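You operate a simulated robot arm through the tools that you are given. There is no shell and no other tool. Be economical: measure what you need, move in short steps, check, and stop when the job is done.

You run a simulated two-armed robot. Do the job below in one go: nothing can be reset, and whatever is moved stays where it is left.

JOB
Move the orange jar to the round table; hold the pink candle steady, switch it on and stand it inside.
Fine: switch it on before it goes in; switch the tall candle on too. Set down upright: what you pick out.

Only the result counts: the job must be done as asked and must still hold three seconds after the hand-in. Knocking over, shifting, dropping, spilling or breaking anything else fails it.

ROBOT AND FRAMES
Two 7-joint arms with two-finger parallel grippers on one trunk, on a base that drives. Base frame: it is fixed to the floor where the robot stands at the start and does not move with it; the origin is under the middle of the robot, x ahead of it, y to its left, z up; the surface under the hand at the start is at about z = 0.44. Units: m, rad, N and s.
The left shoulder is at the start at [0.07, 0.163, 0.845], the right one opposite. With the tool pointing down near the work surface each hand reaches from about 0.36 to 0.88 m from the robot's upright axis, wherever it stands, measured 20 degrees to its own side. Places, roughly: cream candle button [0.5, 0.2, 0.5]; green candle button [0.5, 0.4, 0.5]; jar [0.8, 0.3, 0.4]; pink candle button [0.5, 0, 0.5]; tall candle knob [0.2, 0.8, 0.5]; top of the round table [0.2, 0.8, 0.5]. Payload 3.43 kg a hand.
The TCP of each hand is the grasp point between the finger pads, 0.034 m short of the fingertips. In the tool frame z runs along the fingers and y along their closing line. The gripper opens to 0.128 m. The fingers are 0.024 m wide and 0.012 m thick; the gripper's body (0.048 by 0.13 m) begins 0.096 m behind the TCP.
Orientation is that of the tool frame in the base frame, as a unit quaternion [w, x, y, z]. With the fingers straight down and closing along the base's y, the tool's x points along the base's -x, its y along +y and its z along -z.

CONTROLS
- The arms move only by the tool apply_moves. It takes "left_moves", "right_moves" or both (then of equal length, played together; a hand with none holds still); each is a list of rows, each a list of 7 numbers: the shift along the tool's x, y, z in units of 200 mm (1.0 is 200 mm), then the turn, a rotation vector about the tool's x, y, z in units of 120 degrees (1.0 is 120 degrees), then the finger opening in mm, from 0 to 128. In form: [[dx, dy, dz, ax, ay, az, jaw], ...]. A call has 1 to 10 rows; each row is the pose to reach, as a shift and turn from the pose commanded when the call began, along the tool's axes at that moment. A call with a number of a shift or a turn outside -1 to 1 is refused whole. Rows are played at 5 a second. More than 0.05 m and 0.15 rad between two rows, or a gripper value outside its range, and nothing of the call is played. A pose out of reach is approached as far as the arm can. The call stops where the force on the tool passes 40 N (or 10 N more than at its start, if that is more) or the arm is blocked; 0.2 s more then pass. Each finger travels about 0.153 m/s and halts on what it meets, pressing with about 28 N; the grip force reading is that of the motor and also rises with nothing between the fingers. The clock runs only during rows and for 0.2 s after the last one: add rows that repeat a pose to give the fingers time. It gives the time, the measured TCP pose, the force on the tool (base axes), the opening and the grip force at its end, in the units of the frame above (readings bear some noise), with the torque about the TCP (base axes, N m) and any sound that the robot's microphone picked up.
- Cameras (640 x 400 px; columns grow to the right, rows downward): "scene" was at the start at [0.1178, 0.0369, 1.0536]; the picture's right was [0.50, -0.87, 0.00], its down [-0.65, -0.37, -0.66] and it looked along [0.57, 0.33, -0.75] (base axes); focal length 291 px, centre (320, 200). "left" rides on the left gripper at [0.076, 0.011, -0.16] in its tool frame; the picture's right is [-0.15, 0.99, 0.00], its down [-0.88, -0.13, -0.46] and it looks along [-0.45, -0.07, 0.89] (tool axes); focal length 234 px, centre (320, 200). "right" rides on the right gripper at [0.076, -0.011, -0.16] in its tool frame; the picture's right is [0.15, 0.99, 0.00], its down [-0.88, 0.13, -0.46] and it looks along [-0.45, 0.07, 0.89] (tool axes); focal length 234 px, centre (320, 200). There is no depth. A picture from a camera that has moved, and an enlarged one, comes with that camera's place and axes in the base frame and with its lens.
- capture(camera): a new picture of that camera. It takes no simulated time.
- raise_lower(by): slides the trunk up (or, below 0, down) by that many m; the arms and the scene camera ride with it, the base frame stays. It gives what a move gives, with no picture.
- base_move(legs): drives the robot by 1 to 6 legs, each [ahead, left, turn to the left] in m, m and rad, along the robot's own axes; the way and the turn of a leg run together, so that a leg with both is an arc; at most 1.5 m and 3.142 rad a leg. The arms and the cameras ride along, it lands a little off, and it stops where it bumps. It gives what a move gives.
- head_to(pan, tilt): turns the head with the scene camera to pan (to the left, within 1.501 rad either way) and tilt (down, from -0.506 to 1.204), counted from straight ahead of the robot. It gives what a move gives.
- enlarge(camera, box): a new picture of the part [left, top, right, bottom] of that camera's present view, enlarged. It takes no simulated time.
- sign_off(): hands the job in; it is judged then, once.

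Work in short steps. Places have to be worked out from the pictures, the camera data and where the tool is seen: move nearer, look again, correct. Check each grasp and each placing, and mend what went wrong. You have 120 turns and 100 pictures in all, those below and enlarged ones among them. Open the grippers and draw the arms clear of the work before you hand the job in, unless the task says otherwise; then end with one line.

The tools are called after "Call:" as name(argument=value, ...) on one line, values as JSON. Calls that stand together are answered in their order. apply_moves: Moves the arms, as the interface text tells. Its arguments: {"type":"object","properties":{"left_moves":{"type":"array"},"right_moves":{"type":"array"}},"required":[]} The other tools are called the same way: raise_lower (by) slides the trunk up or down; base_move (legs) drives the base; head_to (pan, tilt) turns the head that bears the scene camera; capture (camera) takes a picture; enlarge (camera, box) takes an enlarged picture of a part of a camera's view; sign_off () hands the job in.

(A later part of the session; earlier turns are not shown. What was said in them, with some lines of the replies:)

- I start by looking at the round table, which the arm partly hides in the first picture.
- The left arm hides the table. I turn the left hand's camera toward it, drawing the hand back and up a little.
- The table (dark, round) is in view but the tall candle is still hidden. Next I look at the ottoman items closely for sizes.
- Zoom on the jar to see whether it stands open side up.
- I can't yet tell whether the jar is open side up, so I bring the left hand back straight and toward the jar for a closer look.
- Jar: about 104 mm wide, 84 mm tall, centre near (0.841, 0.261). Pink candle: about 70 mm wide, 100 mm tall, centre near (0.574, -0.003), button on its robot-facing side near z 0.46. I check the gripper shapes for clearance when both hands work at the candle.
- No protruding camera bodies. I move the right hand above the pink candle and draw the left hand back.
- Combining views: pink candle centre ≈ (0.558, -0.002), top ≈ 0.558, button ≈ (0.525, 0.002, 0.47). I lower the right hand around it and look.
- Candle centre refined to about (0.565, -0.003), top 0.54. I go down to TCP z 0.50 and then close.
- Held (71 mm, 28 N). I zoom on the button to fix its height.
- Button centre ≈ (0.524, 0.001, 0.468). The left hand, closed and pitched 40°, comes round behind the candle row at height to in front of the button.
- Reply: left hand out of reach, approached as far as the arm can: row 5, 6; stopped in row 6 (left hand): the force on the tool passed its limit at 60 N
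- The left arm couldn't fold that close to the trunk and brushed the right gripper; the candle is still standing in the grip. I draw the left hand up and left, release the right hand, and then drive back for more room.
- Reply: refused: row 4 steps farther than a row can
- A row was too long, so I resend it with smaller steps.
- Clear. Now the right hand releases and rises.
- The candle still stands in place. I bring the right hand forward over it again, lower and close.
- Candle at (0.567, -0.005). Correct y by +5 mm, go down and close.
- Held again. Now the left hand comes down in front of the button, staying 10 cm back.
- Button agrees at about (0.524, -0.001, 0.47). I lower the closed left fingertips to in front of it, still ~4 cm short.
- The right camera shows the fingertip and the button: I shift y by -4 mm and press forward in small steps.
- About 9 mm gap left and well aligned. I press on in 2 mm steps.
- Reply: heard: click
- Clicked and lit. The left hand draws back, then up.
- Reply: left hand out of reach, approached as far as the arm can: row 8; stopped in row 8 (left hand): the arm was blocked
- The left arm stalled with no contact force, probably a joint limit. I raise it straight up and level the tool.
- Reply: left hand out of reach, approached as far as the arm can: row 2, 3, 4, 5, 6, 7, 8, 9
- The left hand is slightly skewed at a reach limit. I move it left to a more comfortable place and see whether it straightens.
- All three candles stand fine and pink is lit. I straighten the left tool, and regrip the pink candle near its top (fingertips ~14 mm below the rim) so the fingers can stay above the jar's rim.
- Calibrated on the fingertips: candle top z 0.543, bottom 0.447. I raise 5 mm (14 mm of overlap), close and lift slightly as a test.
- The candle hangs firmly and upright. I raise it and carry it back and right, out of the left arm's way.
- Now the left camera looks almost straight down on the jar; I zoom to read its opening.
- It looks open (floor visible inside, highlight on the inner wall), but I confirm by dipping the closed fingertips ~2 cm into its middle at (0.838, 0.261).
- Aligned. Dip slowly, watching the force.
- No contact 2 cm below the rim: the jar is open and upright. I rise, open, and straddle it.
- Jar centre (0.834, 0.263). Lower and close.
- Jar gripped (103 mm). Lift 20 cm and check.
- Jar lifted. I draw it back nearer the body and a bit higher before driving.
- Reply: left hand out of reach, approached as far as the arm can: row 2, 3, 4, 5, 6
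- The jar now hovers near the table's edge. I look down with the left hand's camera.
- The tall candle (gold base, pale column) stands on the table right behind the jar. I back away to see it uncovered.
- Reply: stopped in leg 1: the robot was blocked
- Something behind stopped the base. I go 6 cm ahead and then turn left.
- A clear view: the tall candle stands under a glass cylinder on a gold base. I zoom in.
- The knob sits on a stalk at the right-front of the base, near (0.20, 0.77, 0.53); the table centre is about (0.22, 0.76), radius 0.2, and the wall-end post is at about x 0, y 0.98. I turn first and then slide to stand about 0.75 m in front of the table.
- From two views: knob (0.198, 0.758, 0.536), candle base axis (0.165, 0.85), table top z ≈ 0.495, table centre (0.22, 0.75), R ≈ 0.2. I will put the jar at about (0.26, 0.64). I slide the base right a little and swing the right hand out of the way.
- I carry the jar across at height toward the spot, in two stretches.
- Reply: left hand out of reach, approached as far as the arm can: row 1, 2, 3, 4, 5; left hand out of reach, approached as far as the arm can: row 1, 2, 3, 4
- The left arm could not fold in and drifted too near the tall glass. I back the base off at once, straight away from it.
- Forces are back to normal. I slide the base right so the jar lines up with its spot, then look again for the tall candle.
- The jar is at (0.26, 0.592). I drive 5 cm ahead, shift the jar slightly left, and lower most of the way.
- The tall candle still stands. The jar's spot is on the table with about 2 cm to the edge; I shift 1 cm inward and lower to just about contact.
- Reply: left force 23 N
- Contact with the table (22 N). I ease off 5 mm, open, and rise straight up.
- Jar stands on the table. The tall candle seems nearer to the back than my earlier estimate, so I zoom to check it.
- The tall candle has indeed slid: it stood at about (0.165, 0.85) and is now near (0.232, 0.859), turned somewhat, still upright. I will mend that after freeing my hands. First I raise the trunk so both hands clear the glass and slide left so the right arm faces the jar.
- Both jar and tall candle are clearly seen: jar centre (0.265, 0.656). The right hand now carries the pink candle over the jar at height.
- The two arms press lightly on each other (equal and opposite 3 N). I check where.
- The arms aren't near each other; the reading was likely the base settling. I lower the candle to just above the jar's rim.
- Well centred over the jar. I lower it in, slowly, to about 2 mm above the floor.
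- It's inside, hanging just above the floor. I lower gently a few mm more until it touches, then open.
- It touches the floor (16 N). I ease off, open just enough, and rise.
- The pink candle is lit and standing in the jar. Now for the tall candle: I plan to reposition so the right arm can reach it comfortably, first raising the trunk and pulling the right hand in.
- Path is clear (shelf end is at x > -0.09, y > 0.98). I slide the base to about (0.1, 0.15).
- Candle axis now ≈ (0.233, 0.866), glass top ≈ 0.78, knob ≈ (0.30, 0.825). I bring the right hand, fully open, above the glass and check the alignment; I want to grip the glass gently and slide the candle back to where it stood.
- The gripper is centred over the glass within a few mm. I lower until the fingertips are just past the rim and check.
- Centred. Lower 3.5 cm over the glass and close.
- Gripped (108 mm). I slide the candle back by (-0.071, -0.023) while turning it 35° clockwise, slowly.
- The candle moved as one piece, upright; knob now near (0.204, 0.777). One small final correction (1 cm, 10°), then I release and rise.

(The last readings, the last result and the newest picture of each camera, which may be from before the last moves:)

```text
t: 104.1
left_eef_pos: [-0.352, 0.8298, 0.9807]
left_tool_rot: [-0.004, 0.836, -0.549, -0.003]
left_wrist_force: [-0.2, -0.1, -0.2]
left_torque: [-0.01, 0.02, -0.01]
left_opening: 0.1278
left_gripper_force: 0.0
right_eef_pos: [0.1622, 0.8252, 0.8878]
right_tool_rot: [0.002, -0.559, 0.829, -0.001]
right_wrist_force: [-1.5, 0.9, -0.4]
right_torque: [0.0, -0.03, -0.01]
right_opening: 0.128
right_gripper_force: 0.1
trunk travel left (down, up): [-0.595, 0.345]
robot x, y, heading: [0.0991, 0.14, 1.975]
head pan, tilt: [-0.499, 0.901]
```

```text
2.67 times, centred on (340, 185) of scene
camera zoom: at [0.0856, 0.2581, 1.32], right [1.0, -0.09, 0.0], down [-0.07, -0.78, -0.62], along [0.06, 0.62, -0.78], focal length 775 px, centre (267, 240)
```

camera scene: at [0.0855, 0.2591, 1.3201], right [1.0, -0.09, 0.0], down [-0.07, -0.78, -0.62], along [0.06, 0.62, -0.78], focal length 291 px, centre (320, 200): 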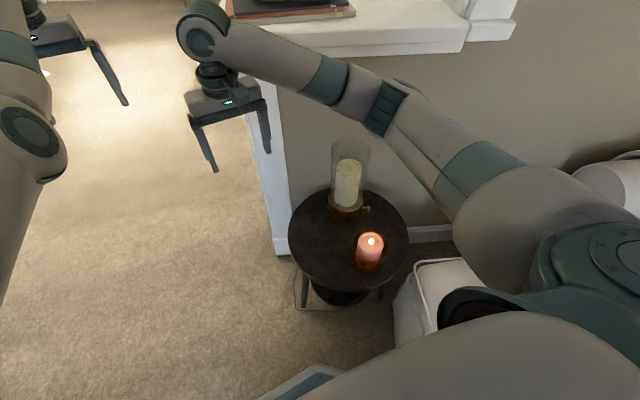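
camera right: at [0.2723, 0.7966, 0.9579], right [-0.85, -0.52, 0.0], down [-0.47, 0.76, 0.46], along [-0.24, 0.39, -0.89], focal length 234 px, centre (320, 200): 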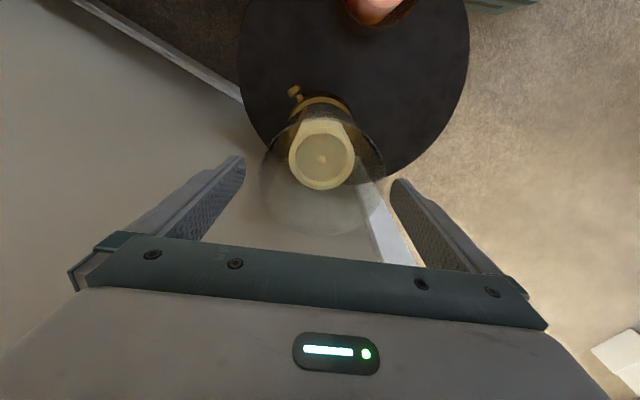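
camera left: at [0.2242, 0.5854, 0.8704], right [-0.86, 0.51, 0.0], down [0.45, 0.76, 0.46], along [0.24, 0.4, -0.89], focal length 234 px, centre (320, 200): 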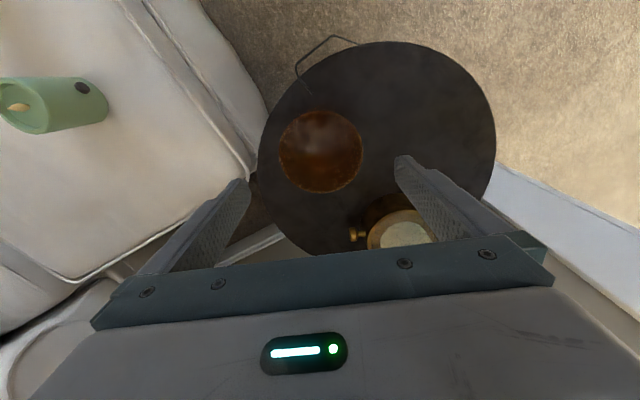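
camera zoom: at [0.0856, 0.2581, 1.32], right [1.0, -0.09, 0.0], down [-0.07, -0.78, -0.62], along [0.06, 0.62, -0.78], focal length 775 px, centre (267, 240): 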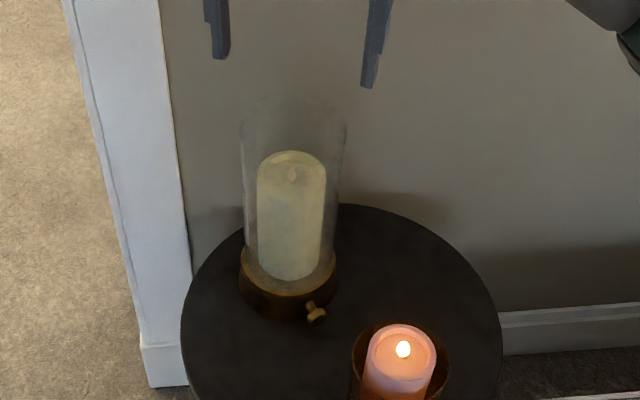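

The candle is back: knob at (0.194, 0.758), matching its first place, pointing about -68°. Now I turn the right hand so its fingers can straddle the knob, over it at height, then pitch it 20° away from the glass.

Call:
apply_moves(right_moves=[[0.04, -0.045, 0, 0, 0, -0.061, 80], [0.08, -0.09, 0, 0, 0, -0.122, 60], [0.125, -0.137, 0, 0, 0, -0.183, 60], [0.165, -0.18, 0, 0, 0, -0.245, 60], [0.21, -0.23, 0, 0, 0, -0.306, 60], [0.25, -0.274, 0, 0, 0, -0.367, 60]])

Call:
apply_moves(right_moves=[[0, 0, 0, 0, -0.056, 0, 60], [0, 0, 0, 0, -0.111, 0, 60], [0, 0, 0, 0, -0.167, 0, 60], [0, 0, 0.2, 0, -0.167, 0, 60], [0, 0, 0.4, 0, -0.167, 0, 60], [0, 0, 0.6, 0, -0.167, 0, 60], [0, 0, 0.8, 0, -0.167, 0, 60], [0, 0, 1.0, 0, -0.167, 0, 60]])

Call:
capture(camera="right")

```text
t: 105.5
left_eef_pos: [-0.3518, 0.8317, 0.981]
left_tool_rot: [-0.004, 0.836, -0.549, -0.004]
left_wrist_force: [0.8, 0.7, 0.7]
left_torque: [-0.01, -0.02, -0.01]
left_opening: 0.1282
left_gripper_force: 0.0
right_eef_pos: [0.1958, 0.7622, 0.8877]
right_tool_rot: [-0.001, 0.83, -0.557, 0.0]
right_wrist_force: [0.0, -0.3, 0.5]
right_torque: [-0.01, 0.01, -0.01]
right_opening: 0.0598
right_gripper_force: 0.0
trunk travel left (down, up): [-0.595, 0.345]
robot x, y, heading: [0.0978, 0.1432, 1.984]
head pan, tilt: [-0.499, 0.901]
```

```text
t: 107.3
left_eef_pos: [-0.3525, 0.8308, 0.9804]
left_tool_rot: [-0.004, 0.836, -0.549, -0.004]
left_wrist_force: [-0.6, 0.5, 0.5]
left_torque: [-0.01, 0.02, -0.02]
left_opening: 0.1279
left_gripper_force: 0.2
right_eef_pos: [0.1972, 0.7596, 0.6831]
right_tool_rot: [-0.099, 0.817, -0.55, -0.144]
right_wrist_force: [-0.1, -0.4, -0.3]
right_torque: [0.01, 0.0, 0.0]
right_opening: 0.0602
right_gripper_force: 0.0
trunk travel left (down, up): [-0.595, 0.345]
robot x, y, heading: [0.0979, 0.1375, 1.985]
head pan, tilt: [-0.499, 0.901]
```

```text
11 pictures are left
camera right: at [0.2554, 0.6479, 0.8062], right [-0.87, -0.5, -0.05], down [-0.37, 0.57, 0.73], along [-0.33, 0.65, -0.68], focal length 234 px, centre (320, 200)
```

right: 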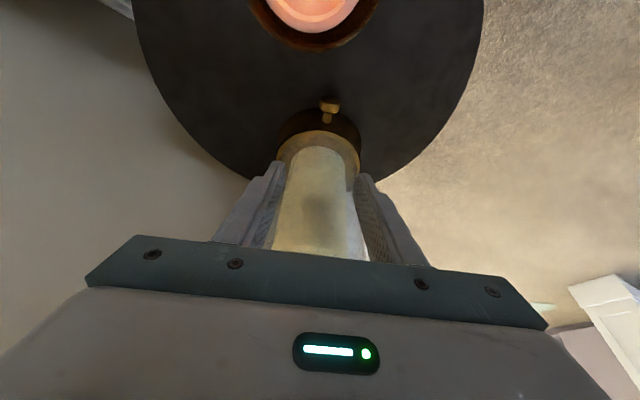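

Knob seen at (0.196, 0.757). I lower the open fingers around it.

Call:
apply_moves(right_moves=[[0.06, 0.003, 0.15, 0, 0, 0, 60], [0.12, 0.006, 0.3, 0, 0, 0, 60], [0.19, 0.01, 0.45, 0, 0, 0, 60], [0.235, 0.012, 0.55, 0, 0, 0, 60], [0.258, 0.013, 0.615, 0, 0, 0, 60]])

Call:
capture(camera="right")

```text
t: 108.5
left_eef_pos: [-0.3527, 0.8292, 0.9808]
left_tool_rot: [-0.003, 0.836, -0.549, -0.003]
left_wrist_force: [0.6, -0.6, 1.0]
left_torque: [0.0, -0.01, 0.02]
left_opening: 0.1282
left_gripper_force: 0.1
right_eef_pos: [0.1965, 0.7545, 0.5524]
right_tool_rot: [-0.098, 0.817, -0.55, -0.144]
right_wrist_force: [0.5, -0.1, 0.1]
right_torque: [0.01, -0.01, 0.02]
right_opening: 0.06
right_gripper_force: 0.1
trunk travel left (down, up): [-0.595, 0.345]
robot x, y, heading: [0.0999, 0.1413, 1.98]
head pan, tilt: [-0.499, 0.901]
```

```text
10 pictures are left
camera right: at [0.2544, 0.6419, 0.675], right [-0.86, -0.5, -0.05], down [-0.38, 0.57, 0.73], along [-0.33, 0.65, -0.68], focal length 234 px, centre (320, 200)
```

right: 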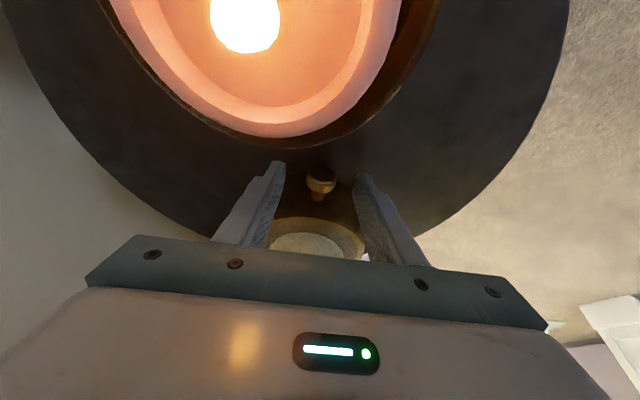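

The knob sits between the fingertips. I close on it and turn a little clockwise (seen from the front), watching torque and sound.

Call:
apply_moves(right_moves=[[0, 0, 0, 0, 0, 0, 35], [0, 0, 0, 0, 0, 0, 10], [0, 0, 0, 0, 0, 0, 0], [0, 0, 0, 0, 0, 0, 0]])

Call:
apply_moves(right_moves=[[0, -0.0085, 0, -0.0628, 0, 0.0227, 0], [0, -0.017, 0, -0.1256, 0, 0.0454, 0], [0, -0.017, 0, -0.1256, 0, 0.0454, 0]])

```text
t: 109.5
left_eef_pos: [-0.3515, 0.8299, 0.981]
left_tool_rot: [-0.003, 0.836, -0.549, -0.003]
left_wrist_force: [-0.1, 0.3, 0.2]
left_torque: [-0.01, 0.03, 0.0]
left_opening: 0.1281
left_gripper_force: 0.0
right_eef_pos: [0.1955, 0.7546, 0.5534]
right_tool_rot: [-0.099, 0.817, -0.55, -0.143]
right_wrist_force: [0.9, -0.7, 0.8]
right_torque: [0.09, 0.05, -0.01]
right_opening: 0.0251
right_gripper_force: 27.9
trunk travel left (down, up): [-0.595, 0.345]
robot x, y, heading: [0.0992, 0.1378, 1.979]
head pan, tilt: [-0.499, 0.901]
```

```text
t: 110.3
left_eef_pos: [-0.3525, 0.8314, 0.9806]
left_tool_rot: [-0.003, 0.835, -0.55, -0.003]
left_wrist_force: [0.4, 0.0, 0.3]
left_torque: [0.02, 0.02, 0.04]
left_opening: 0.128
left_gripper_force: 0.1
right_eef_pos: [0.2002, 0.7551, 0.5521]
right_tool_rot: [0.017, 0.796, -0.564, -0.219]
right_wrist_force: [2.9, -1.1, -0.1]
right_torque: [0.54, 0.1, -0.25]
right_opening: 0.0251
right_gripper_force: 27.8
trunk travel left (down, up): [-0.595, 0.345]
robot x, y, heading: [0.0985, 0.139, 1.981]
head pan, tilt: [-0.499, 0.901]
```

Gripped (25 mm). No click yet and only light torque; I turn further the same way.

Call:
apply_moves(right_moves=[[0, -0.0085, 0, -0.0628, 0, 0.0227, 0], [0, -0.017, 0, -0.1256, 0, 0.0454, 0], [0, -0.0255, 0, -0.1884, 0, 0.068, 0]])

Call:
enlarge(camera="scene", box=[270, 110, 420, 270])

```text
t: 111.1
left_eef_pos: [-0.3526, 0.8321, 0.9801]
left_tool_rot: [-0.003, 0.835, -0.55, -0.003]
left_wrist_force: [0.8, -0.9, 0.8]
left_torque: [-0.04, 0.02, 0.02]
left_opening: 0.128
left_gripper_force: 0.0
right_eef_pos: [0.2034, 0.7587, 0.5491]
right_tool_rot: [0.188, 0.735, -0.566, -0.323]
right_wrist_force: [2.4, 1.0, 0.1]
right_torque: [0.18, -0.09, -0.45]
right_opening: 0.0252
right_gripper_force: 27.6
trunk travel left (down, up): [-0.595, 0.345]
robot x, y, heading: [0.0979, 0.1421, 1.979]
head pan, tilt: [-0.499, 0.901]
```

```text
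2.50 times, centred on (345, 190) of scene
camera zoom: at [0.0863, 0.2598, 1.3199], right [1.0, -0.09, 0.0], down [-0.07, -0.78, -0.62], along [0.06, 0.62, -0.78], focal length 727 px, centre (258, 225)
```

zoom: 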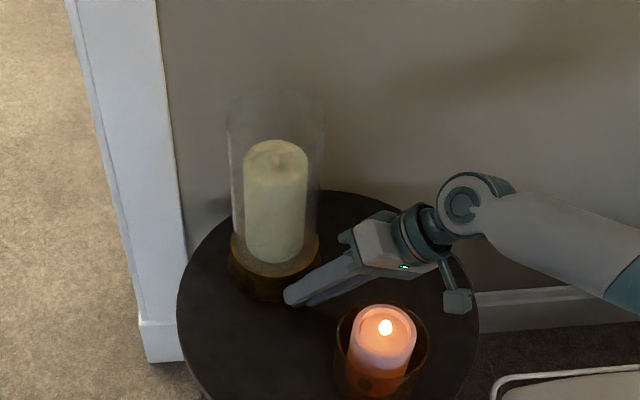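

About 40° clockwise brought no click, and the hand nears the jar on that side. I turn back counter-clockwise, first to the start angle and then beyond.

Call:
apply_moves(right_moves=[[0.0002, 0.0085, 0.0006, 0.0628, 0, -0.0227, 0], [0.0008, 0.0168, 0.0022, 0.1256, 0, -0.0454, 0], [0.0018, 0.0249, 0.005, 0.1884, 0, -0.0681, 0], [0.0031, 0.0324, 0.0088, 0.2512, 0, -0.0908, 0], [0.0048, 0.0393, 0.0135, 0.314, 0, -0.1135, 0], [0.0068, 0.0454, 0.0191, 0.3768, 0, -0.1362, 0], [0.0091, 0.0507, 0.0255, 0.4396, 0, -0.1589, 0]])

```text
t: 112.7
left_eef_pos: [-0.3529, 0.8314, 0.9809]
left_tool_rot: [-0.004, 0.836, -0.549, -0.003]
left_wrist_force: [-0.2, 0.2, 0.3]
left_torque: [0.01, 0.01, 0.01]
left_opening: 0.1281
left_gripper_force: 0.0
right_eef_pos: [0.1927, 0.7535, 0.5541]
right_tool_rot: [-0.212, 0.822, -0.524, -0.065]
right_wrist_force: [-4.2, -2.6, 1.1]
right_torque: [-0.02, 0.34, 0.22]
right_opening: 0.0253
right_gripper_force: 27.8
trunk travel left (down, up): [-0.595, 0.345]
robot x, y, heading: [0.1012, 0.1372, 1.985]
head pan, tilt: [-0.499, 0.901]
```

Call:
apply_moves(right_moves=[[0.0002, 0.0085, 0.0006, 0.0628, 0, -0.0227, 0], [0.0008, 0.0168, 0.0022, 0.1256, 0, -0.0454, 0], [0.0018, 0.0249, 0.005, 0.1884, 0, -0.0681, 0], [0.0031, 0.0324, 0.0088, 0.2512, 0, -0.0908, 0]])

Call:
enlarge(camera="scene", box=[270, 110, 420, 270])

```text
t: 113.7
left_eef_pos: [-0.3519, 0.8308, 0.9805]
left_tool_rot: [-0.004, 0.836, -0.549, -0.002]
left_wrist_force: [1.3, 0.1, -0.2]
left_torque: [-0.02, 0.02, -0.03]
left_opening: 0.1282
left_gripper_force: 0.1
right_eef_pos: [0.1869, 0.7517, 0.55]
right_tool_rot: [-0.423, 0.785, -0.444, 0.094]
right_wrist_force: [-2.9, -2.6, 1.1]
right_torque: [0.06, 0.4, 0.36]
right_opening: 0.0248
right_gripper_force: 27.8
trunk travel left (down, up): [-0.595, 0.345]
robot x, y, heading: [0.0973, 0.138, 1.982]
head pan, tilt: [-0.499, 0.901]
```

```text
2.50 times, centred on (345, 190) of scene
camera zoom: at [0.0853, 0.2593, 1.32], right [1.0, -0.09, 0.0], down [-0.07, -0.78, -0.62], along [0.06, 0.62, -0.78], focal length 727 px, centre (258, 225)
```

zoom: 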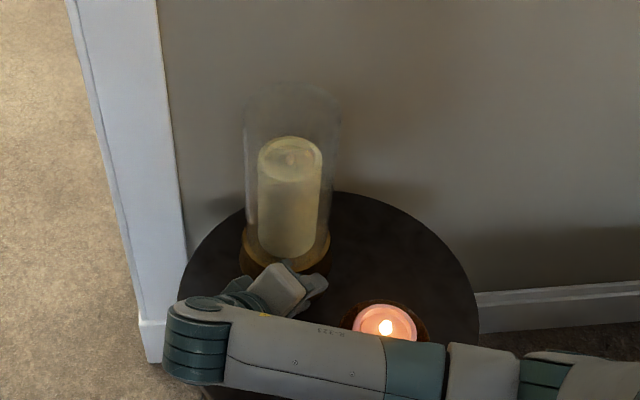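

Readings suggest the counter-clockwise side is a stop (steady 0.35 N m resisting, slipping) while clockwise turned freely (~0.12). So from this leaned-left grip I turn clockwise through a wider angle.

Call:
apply_moves(right_moves=[[0.0002, -0.0085, 0.0006, -0.0628, 0, 0.0227, 0], [0.0008, -0.0168, 0.0022, -0.1256, 0, 0.0454, 0], [0.0018, -0.0249, 0.005, -0.1884, 0, 0.0681, 0], [0.0031, -0.0324, 0.0088, -0.2512, 0, 0.0908, 0], [0.0048, -0.0393, 0.0135, -0.314, 0, 0.1135, 0]])

Call:
apply_moves(right_moves=[[0.0002, -0.0085, 0.0006, -0.0628, 0, 0.0227, 0], [0.0008, -0.0168, 0.0022, -0.1256, 0, 0.0454, 0], [0.0018, -0.0249, 0.005, -0.1884, 0, 0.0681, 0], [0.0031, -0.0324, 0.0088, -0.2512, 0, 0.0908, 0], [0.0048, -0.0393, 0.0135, -0.314, 0, 0.1135, 0]])

```text
t: 114.9
left_eef_pos: [-0.3522, 0.8291, 0.9815]
left_tool_rot: [-0.005, 0.836, -0.549, -0.005]
left_wrist_force: [-0.4, -0.4, 0.3]
left_torque: [0.0, 0.02, -0.03]
left_opening: 0.1279
left_gripper_force: 0.1
right_eef_pos: [0.1934, 0.7541, 0.5552]
right_tool_rot: [-0.158, 0.821, -0.538, -0.107]
right_wrist_force: [9.6, 4.4, 27.7]
right_torque: [0.67, -0.24, -0.02]
right_opening: 0.0253
right_gripper_force: 27.4
trunk travel left (down, up): [-0.595, 0.345]
robot x, y, heading: [0.104, 0.1406, 1.983]
head pan, tilt: [-0.499, 0.901]
```

```text
t: 116.1
left_eef_pos: [-0.3515, 0.8316, 0.9815]
left_tool_rot: [-0.002, 0.836, -0.549, -0.003]
left_wrist_force: [-0.1, -1.4, -0.5]
left_torque: [0.02, 0.0, 0.01]
left_opening: 0.128
left_gripper_force: 0.1
right_eef_pos: [0.2013, 0.7569, 0.5508]
right_tool_rot: [0.132, 0.759, -0.568, -0.29]
right_wrist_force: [1.4, 1.1, -0.6]
right_torque: [0.3, -0.01, -0.17]
right_opening: 0.025
right_gripper_force: 28.0
trunk travel left (down, up): [-0.595, 0.345]
robot x, y, heading: [0.1015, 0.1379, 1.983]
head pan, tilt: [-0.499, 0.901]
```

Call:
enlarge(camera="scene", box=[270, 110, 420, 270])

```text
2.50 times, centred on (345, 190) of scene
camera zoom: at [0.0861, 0.2595, 1.3199], right [1.0, -0.09, 0.0], down [-0.07, -0.78, -0.62], along [0.06, 0.62, -0.78], focal length 727 px, centre (258, 225)
```

zoom: 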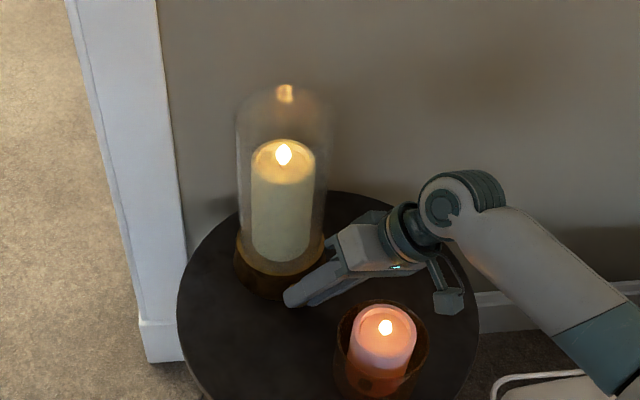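

Both candles are lit. I open the fingers slightly and withdraw straight back along the fingers.

Call:
apply_moves(right_moves=[[0, 0, 0, 0, 0, 0, 32], [0, 0, 0, 0, 0, 0, 40], [0, 0, -0.1, 0, 0, 0, 40], [0, 0, -0.25, 0, 0, 0, 40], [0, 0, -0.45, 0, 0, 0, 40], [0, 0, -0.65, 0, 0, 0, 40], [0, 0, -0.85, 0, 0, 0, 40], [0, 0, -1.0, 0, 0, 0, 40]])

Call:
enlarge(camera="scene", box=[240, 60, 480, 280])

```text
t: 117.9
left_eef_pos: [-0.3527, 0.8302, 0.9824]
left_tool_rot: [-0.003, 0.836, -0.549, -0.004]
left_wrist_force: [-0.7, 0.0, 0.9]
left_torque: [-0.01, 0.0, 0.0]
left_opening: 0.128
left_gripper_force: 0.2
right_eef_pos: [0.3213, 0.7298, 0.7119]
right_tool_rot: [0.132, 0.759, -0.568, -0.291]
right_wrist_force: [0.8, -0.5, -0.8]
right_torque: [0.04, 0.0, 0.01]
right_opening: 0.04
right_gripper_force: 0.0
trunk travel left (down, up): [-0.595, 0.345]
robot x, y, heading: [0.0957, 0.1397, 1.977]
head pan, tilt: [-0.499, 0.901]
```

```text
1.82 times, centred on (360, 170) of scene
camera zoom: at [0.0858, 0.2586, 1.32], right [1.0, -0.09, 0.0], down [-0.07, -0.78, -0.62], along [0.06, 0.62, -0.78], focal length 528 px, centre (247, 254)
```

zoom: 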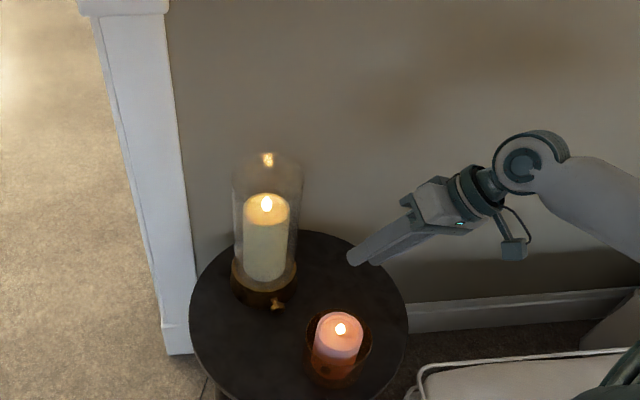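

All stands well, both lit, knob back at (0.188, 0.759). I raise the trunk to draw both arms clear and take a last look.

Call:
raise_lower(by=0.2)

Call:
apply_moves(right_moves=[[0, 0, -0.15, 0, 0, 0, 80], [0, 0, -0.3, 0, 0, 0, 128], [0, 0, -0.5, 0, 0, 0, 128]])

Call:
head_to(pan=-0.8, tilt=0.9)

Call:
capture(camera="scene")

```text
t: 120.1
left_eef_pos: [-0.3518, 0.8304, 1.1811]
left_tool_rot: [-0.003, 0.836, -0.549, -0.002]
left_wrist_force: [0.5, -0.7, 0.6]
left_torque: [0.02, -0.01, 0.02]
left_opening: 0.1279
left_gripper_force: 0.0
right_eef_pos: [0.3211, 0.7305, 0.9111]
right_tool_rot: [0.131, 0.759, -0.568, -0.289]
right_wrist_force: [-0.6, 0.4, 0.5]
right_torque: [0.0, -0.03, 0.03]
right_opening: 0.0397
right_gripper_force: 0.0
trunk travel left (down, up): [-0.795, 0.145]
robot x, y, heading: [0.0978, 0.1434, 1.978]
head pan, tilt: [-0.499, 0.901]
```

```text
t: 120.9
left_eef_pos: [-0.3529, 0.8311, 1.1812]
left_tool_rot: [-0.003, 0.836, -0.549, -0.004]
left_wrist_force: [0.3, 0.0, 0.5]
left_torque: [0.01, 0.01, 0.02]
left_opening: 0.1282
left_gripper_force: 0.0
right_eef_pos: [0.3811, 0.716, 0.9925]
right_tool_rot: [0.132, 0.759, -0.567, -0.291]
right_wrist_force: [0.2, -0.5, -0.2]
right_torque: [-0.01, -0.01, 0.0]
right_opening: 0.1277
right_gripper_force: 0.0
trunk travel left (down, up): [-0.795, 0.145]
robot x, y, heading: [0.101, 0.1428, 1.98]
head pan, tilt: [-0.499, 0.901]
```

```text
t: 121.7
left_eef_pos: [-0.3528, 0.8311, 1.1813]
left_tool_rot: [-0.003, 0.836, -0.549, -0.003]
left_wrist_force: [0.3, 0.6, 0.3]
left_torque: [-0.03, 0.01, -0.03]
left_opening: 0.1282
left_gripper_force: 0.1
right_eef_pos: [0.3795, 0.717, 0.9918]
right_tool_rot: [0.132, 0.759, -0.567, -0.29]
right_wrist_force: [0.6, -0.5, 0.0]
right_torque: [-0.02, 0.0, 0.0]
right_opening: 0.1282
right_gripper_force: 0.0
trunk travel left (down, up): [-0.795, 0.145]
robot x, y, heading: [0.0999, 0.1421, 1.981]
head pan, tilt: [-0.799, 0.901]
```

```text
5 pictures are left
camera scene: at [0.1076, 0.2539, 1.52], right [0.93, -0.38, 0.0], down [-0.3, -0.73, -0.62], along [0.24, 0.57, -0.78], focal length 291 px, centre (320, 200)
```

scene: 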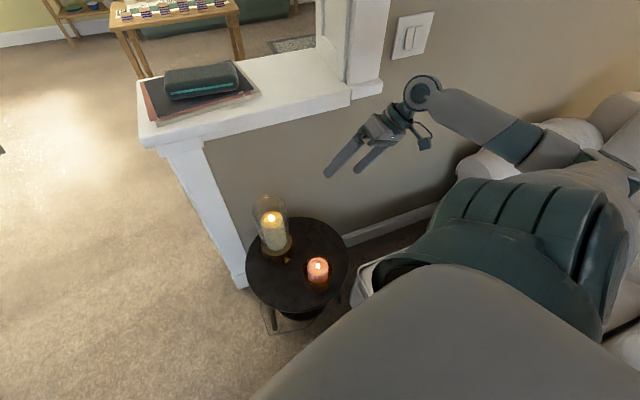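

The jar is on the table with the lit pink candle standing inside, the tall candle is lit, and both hands are open and clear. I hand the job in.

Call:
sign_off()

```text
The job is handed in.
```

The orange jar is on the round table with the lit pink candle upright inside and the tall candle lit, but the jar in my left hand slid the tall candle about 7 cm on the way in; I moved it back to within about 1 cm by my estimate.
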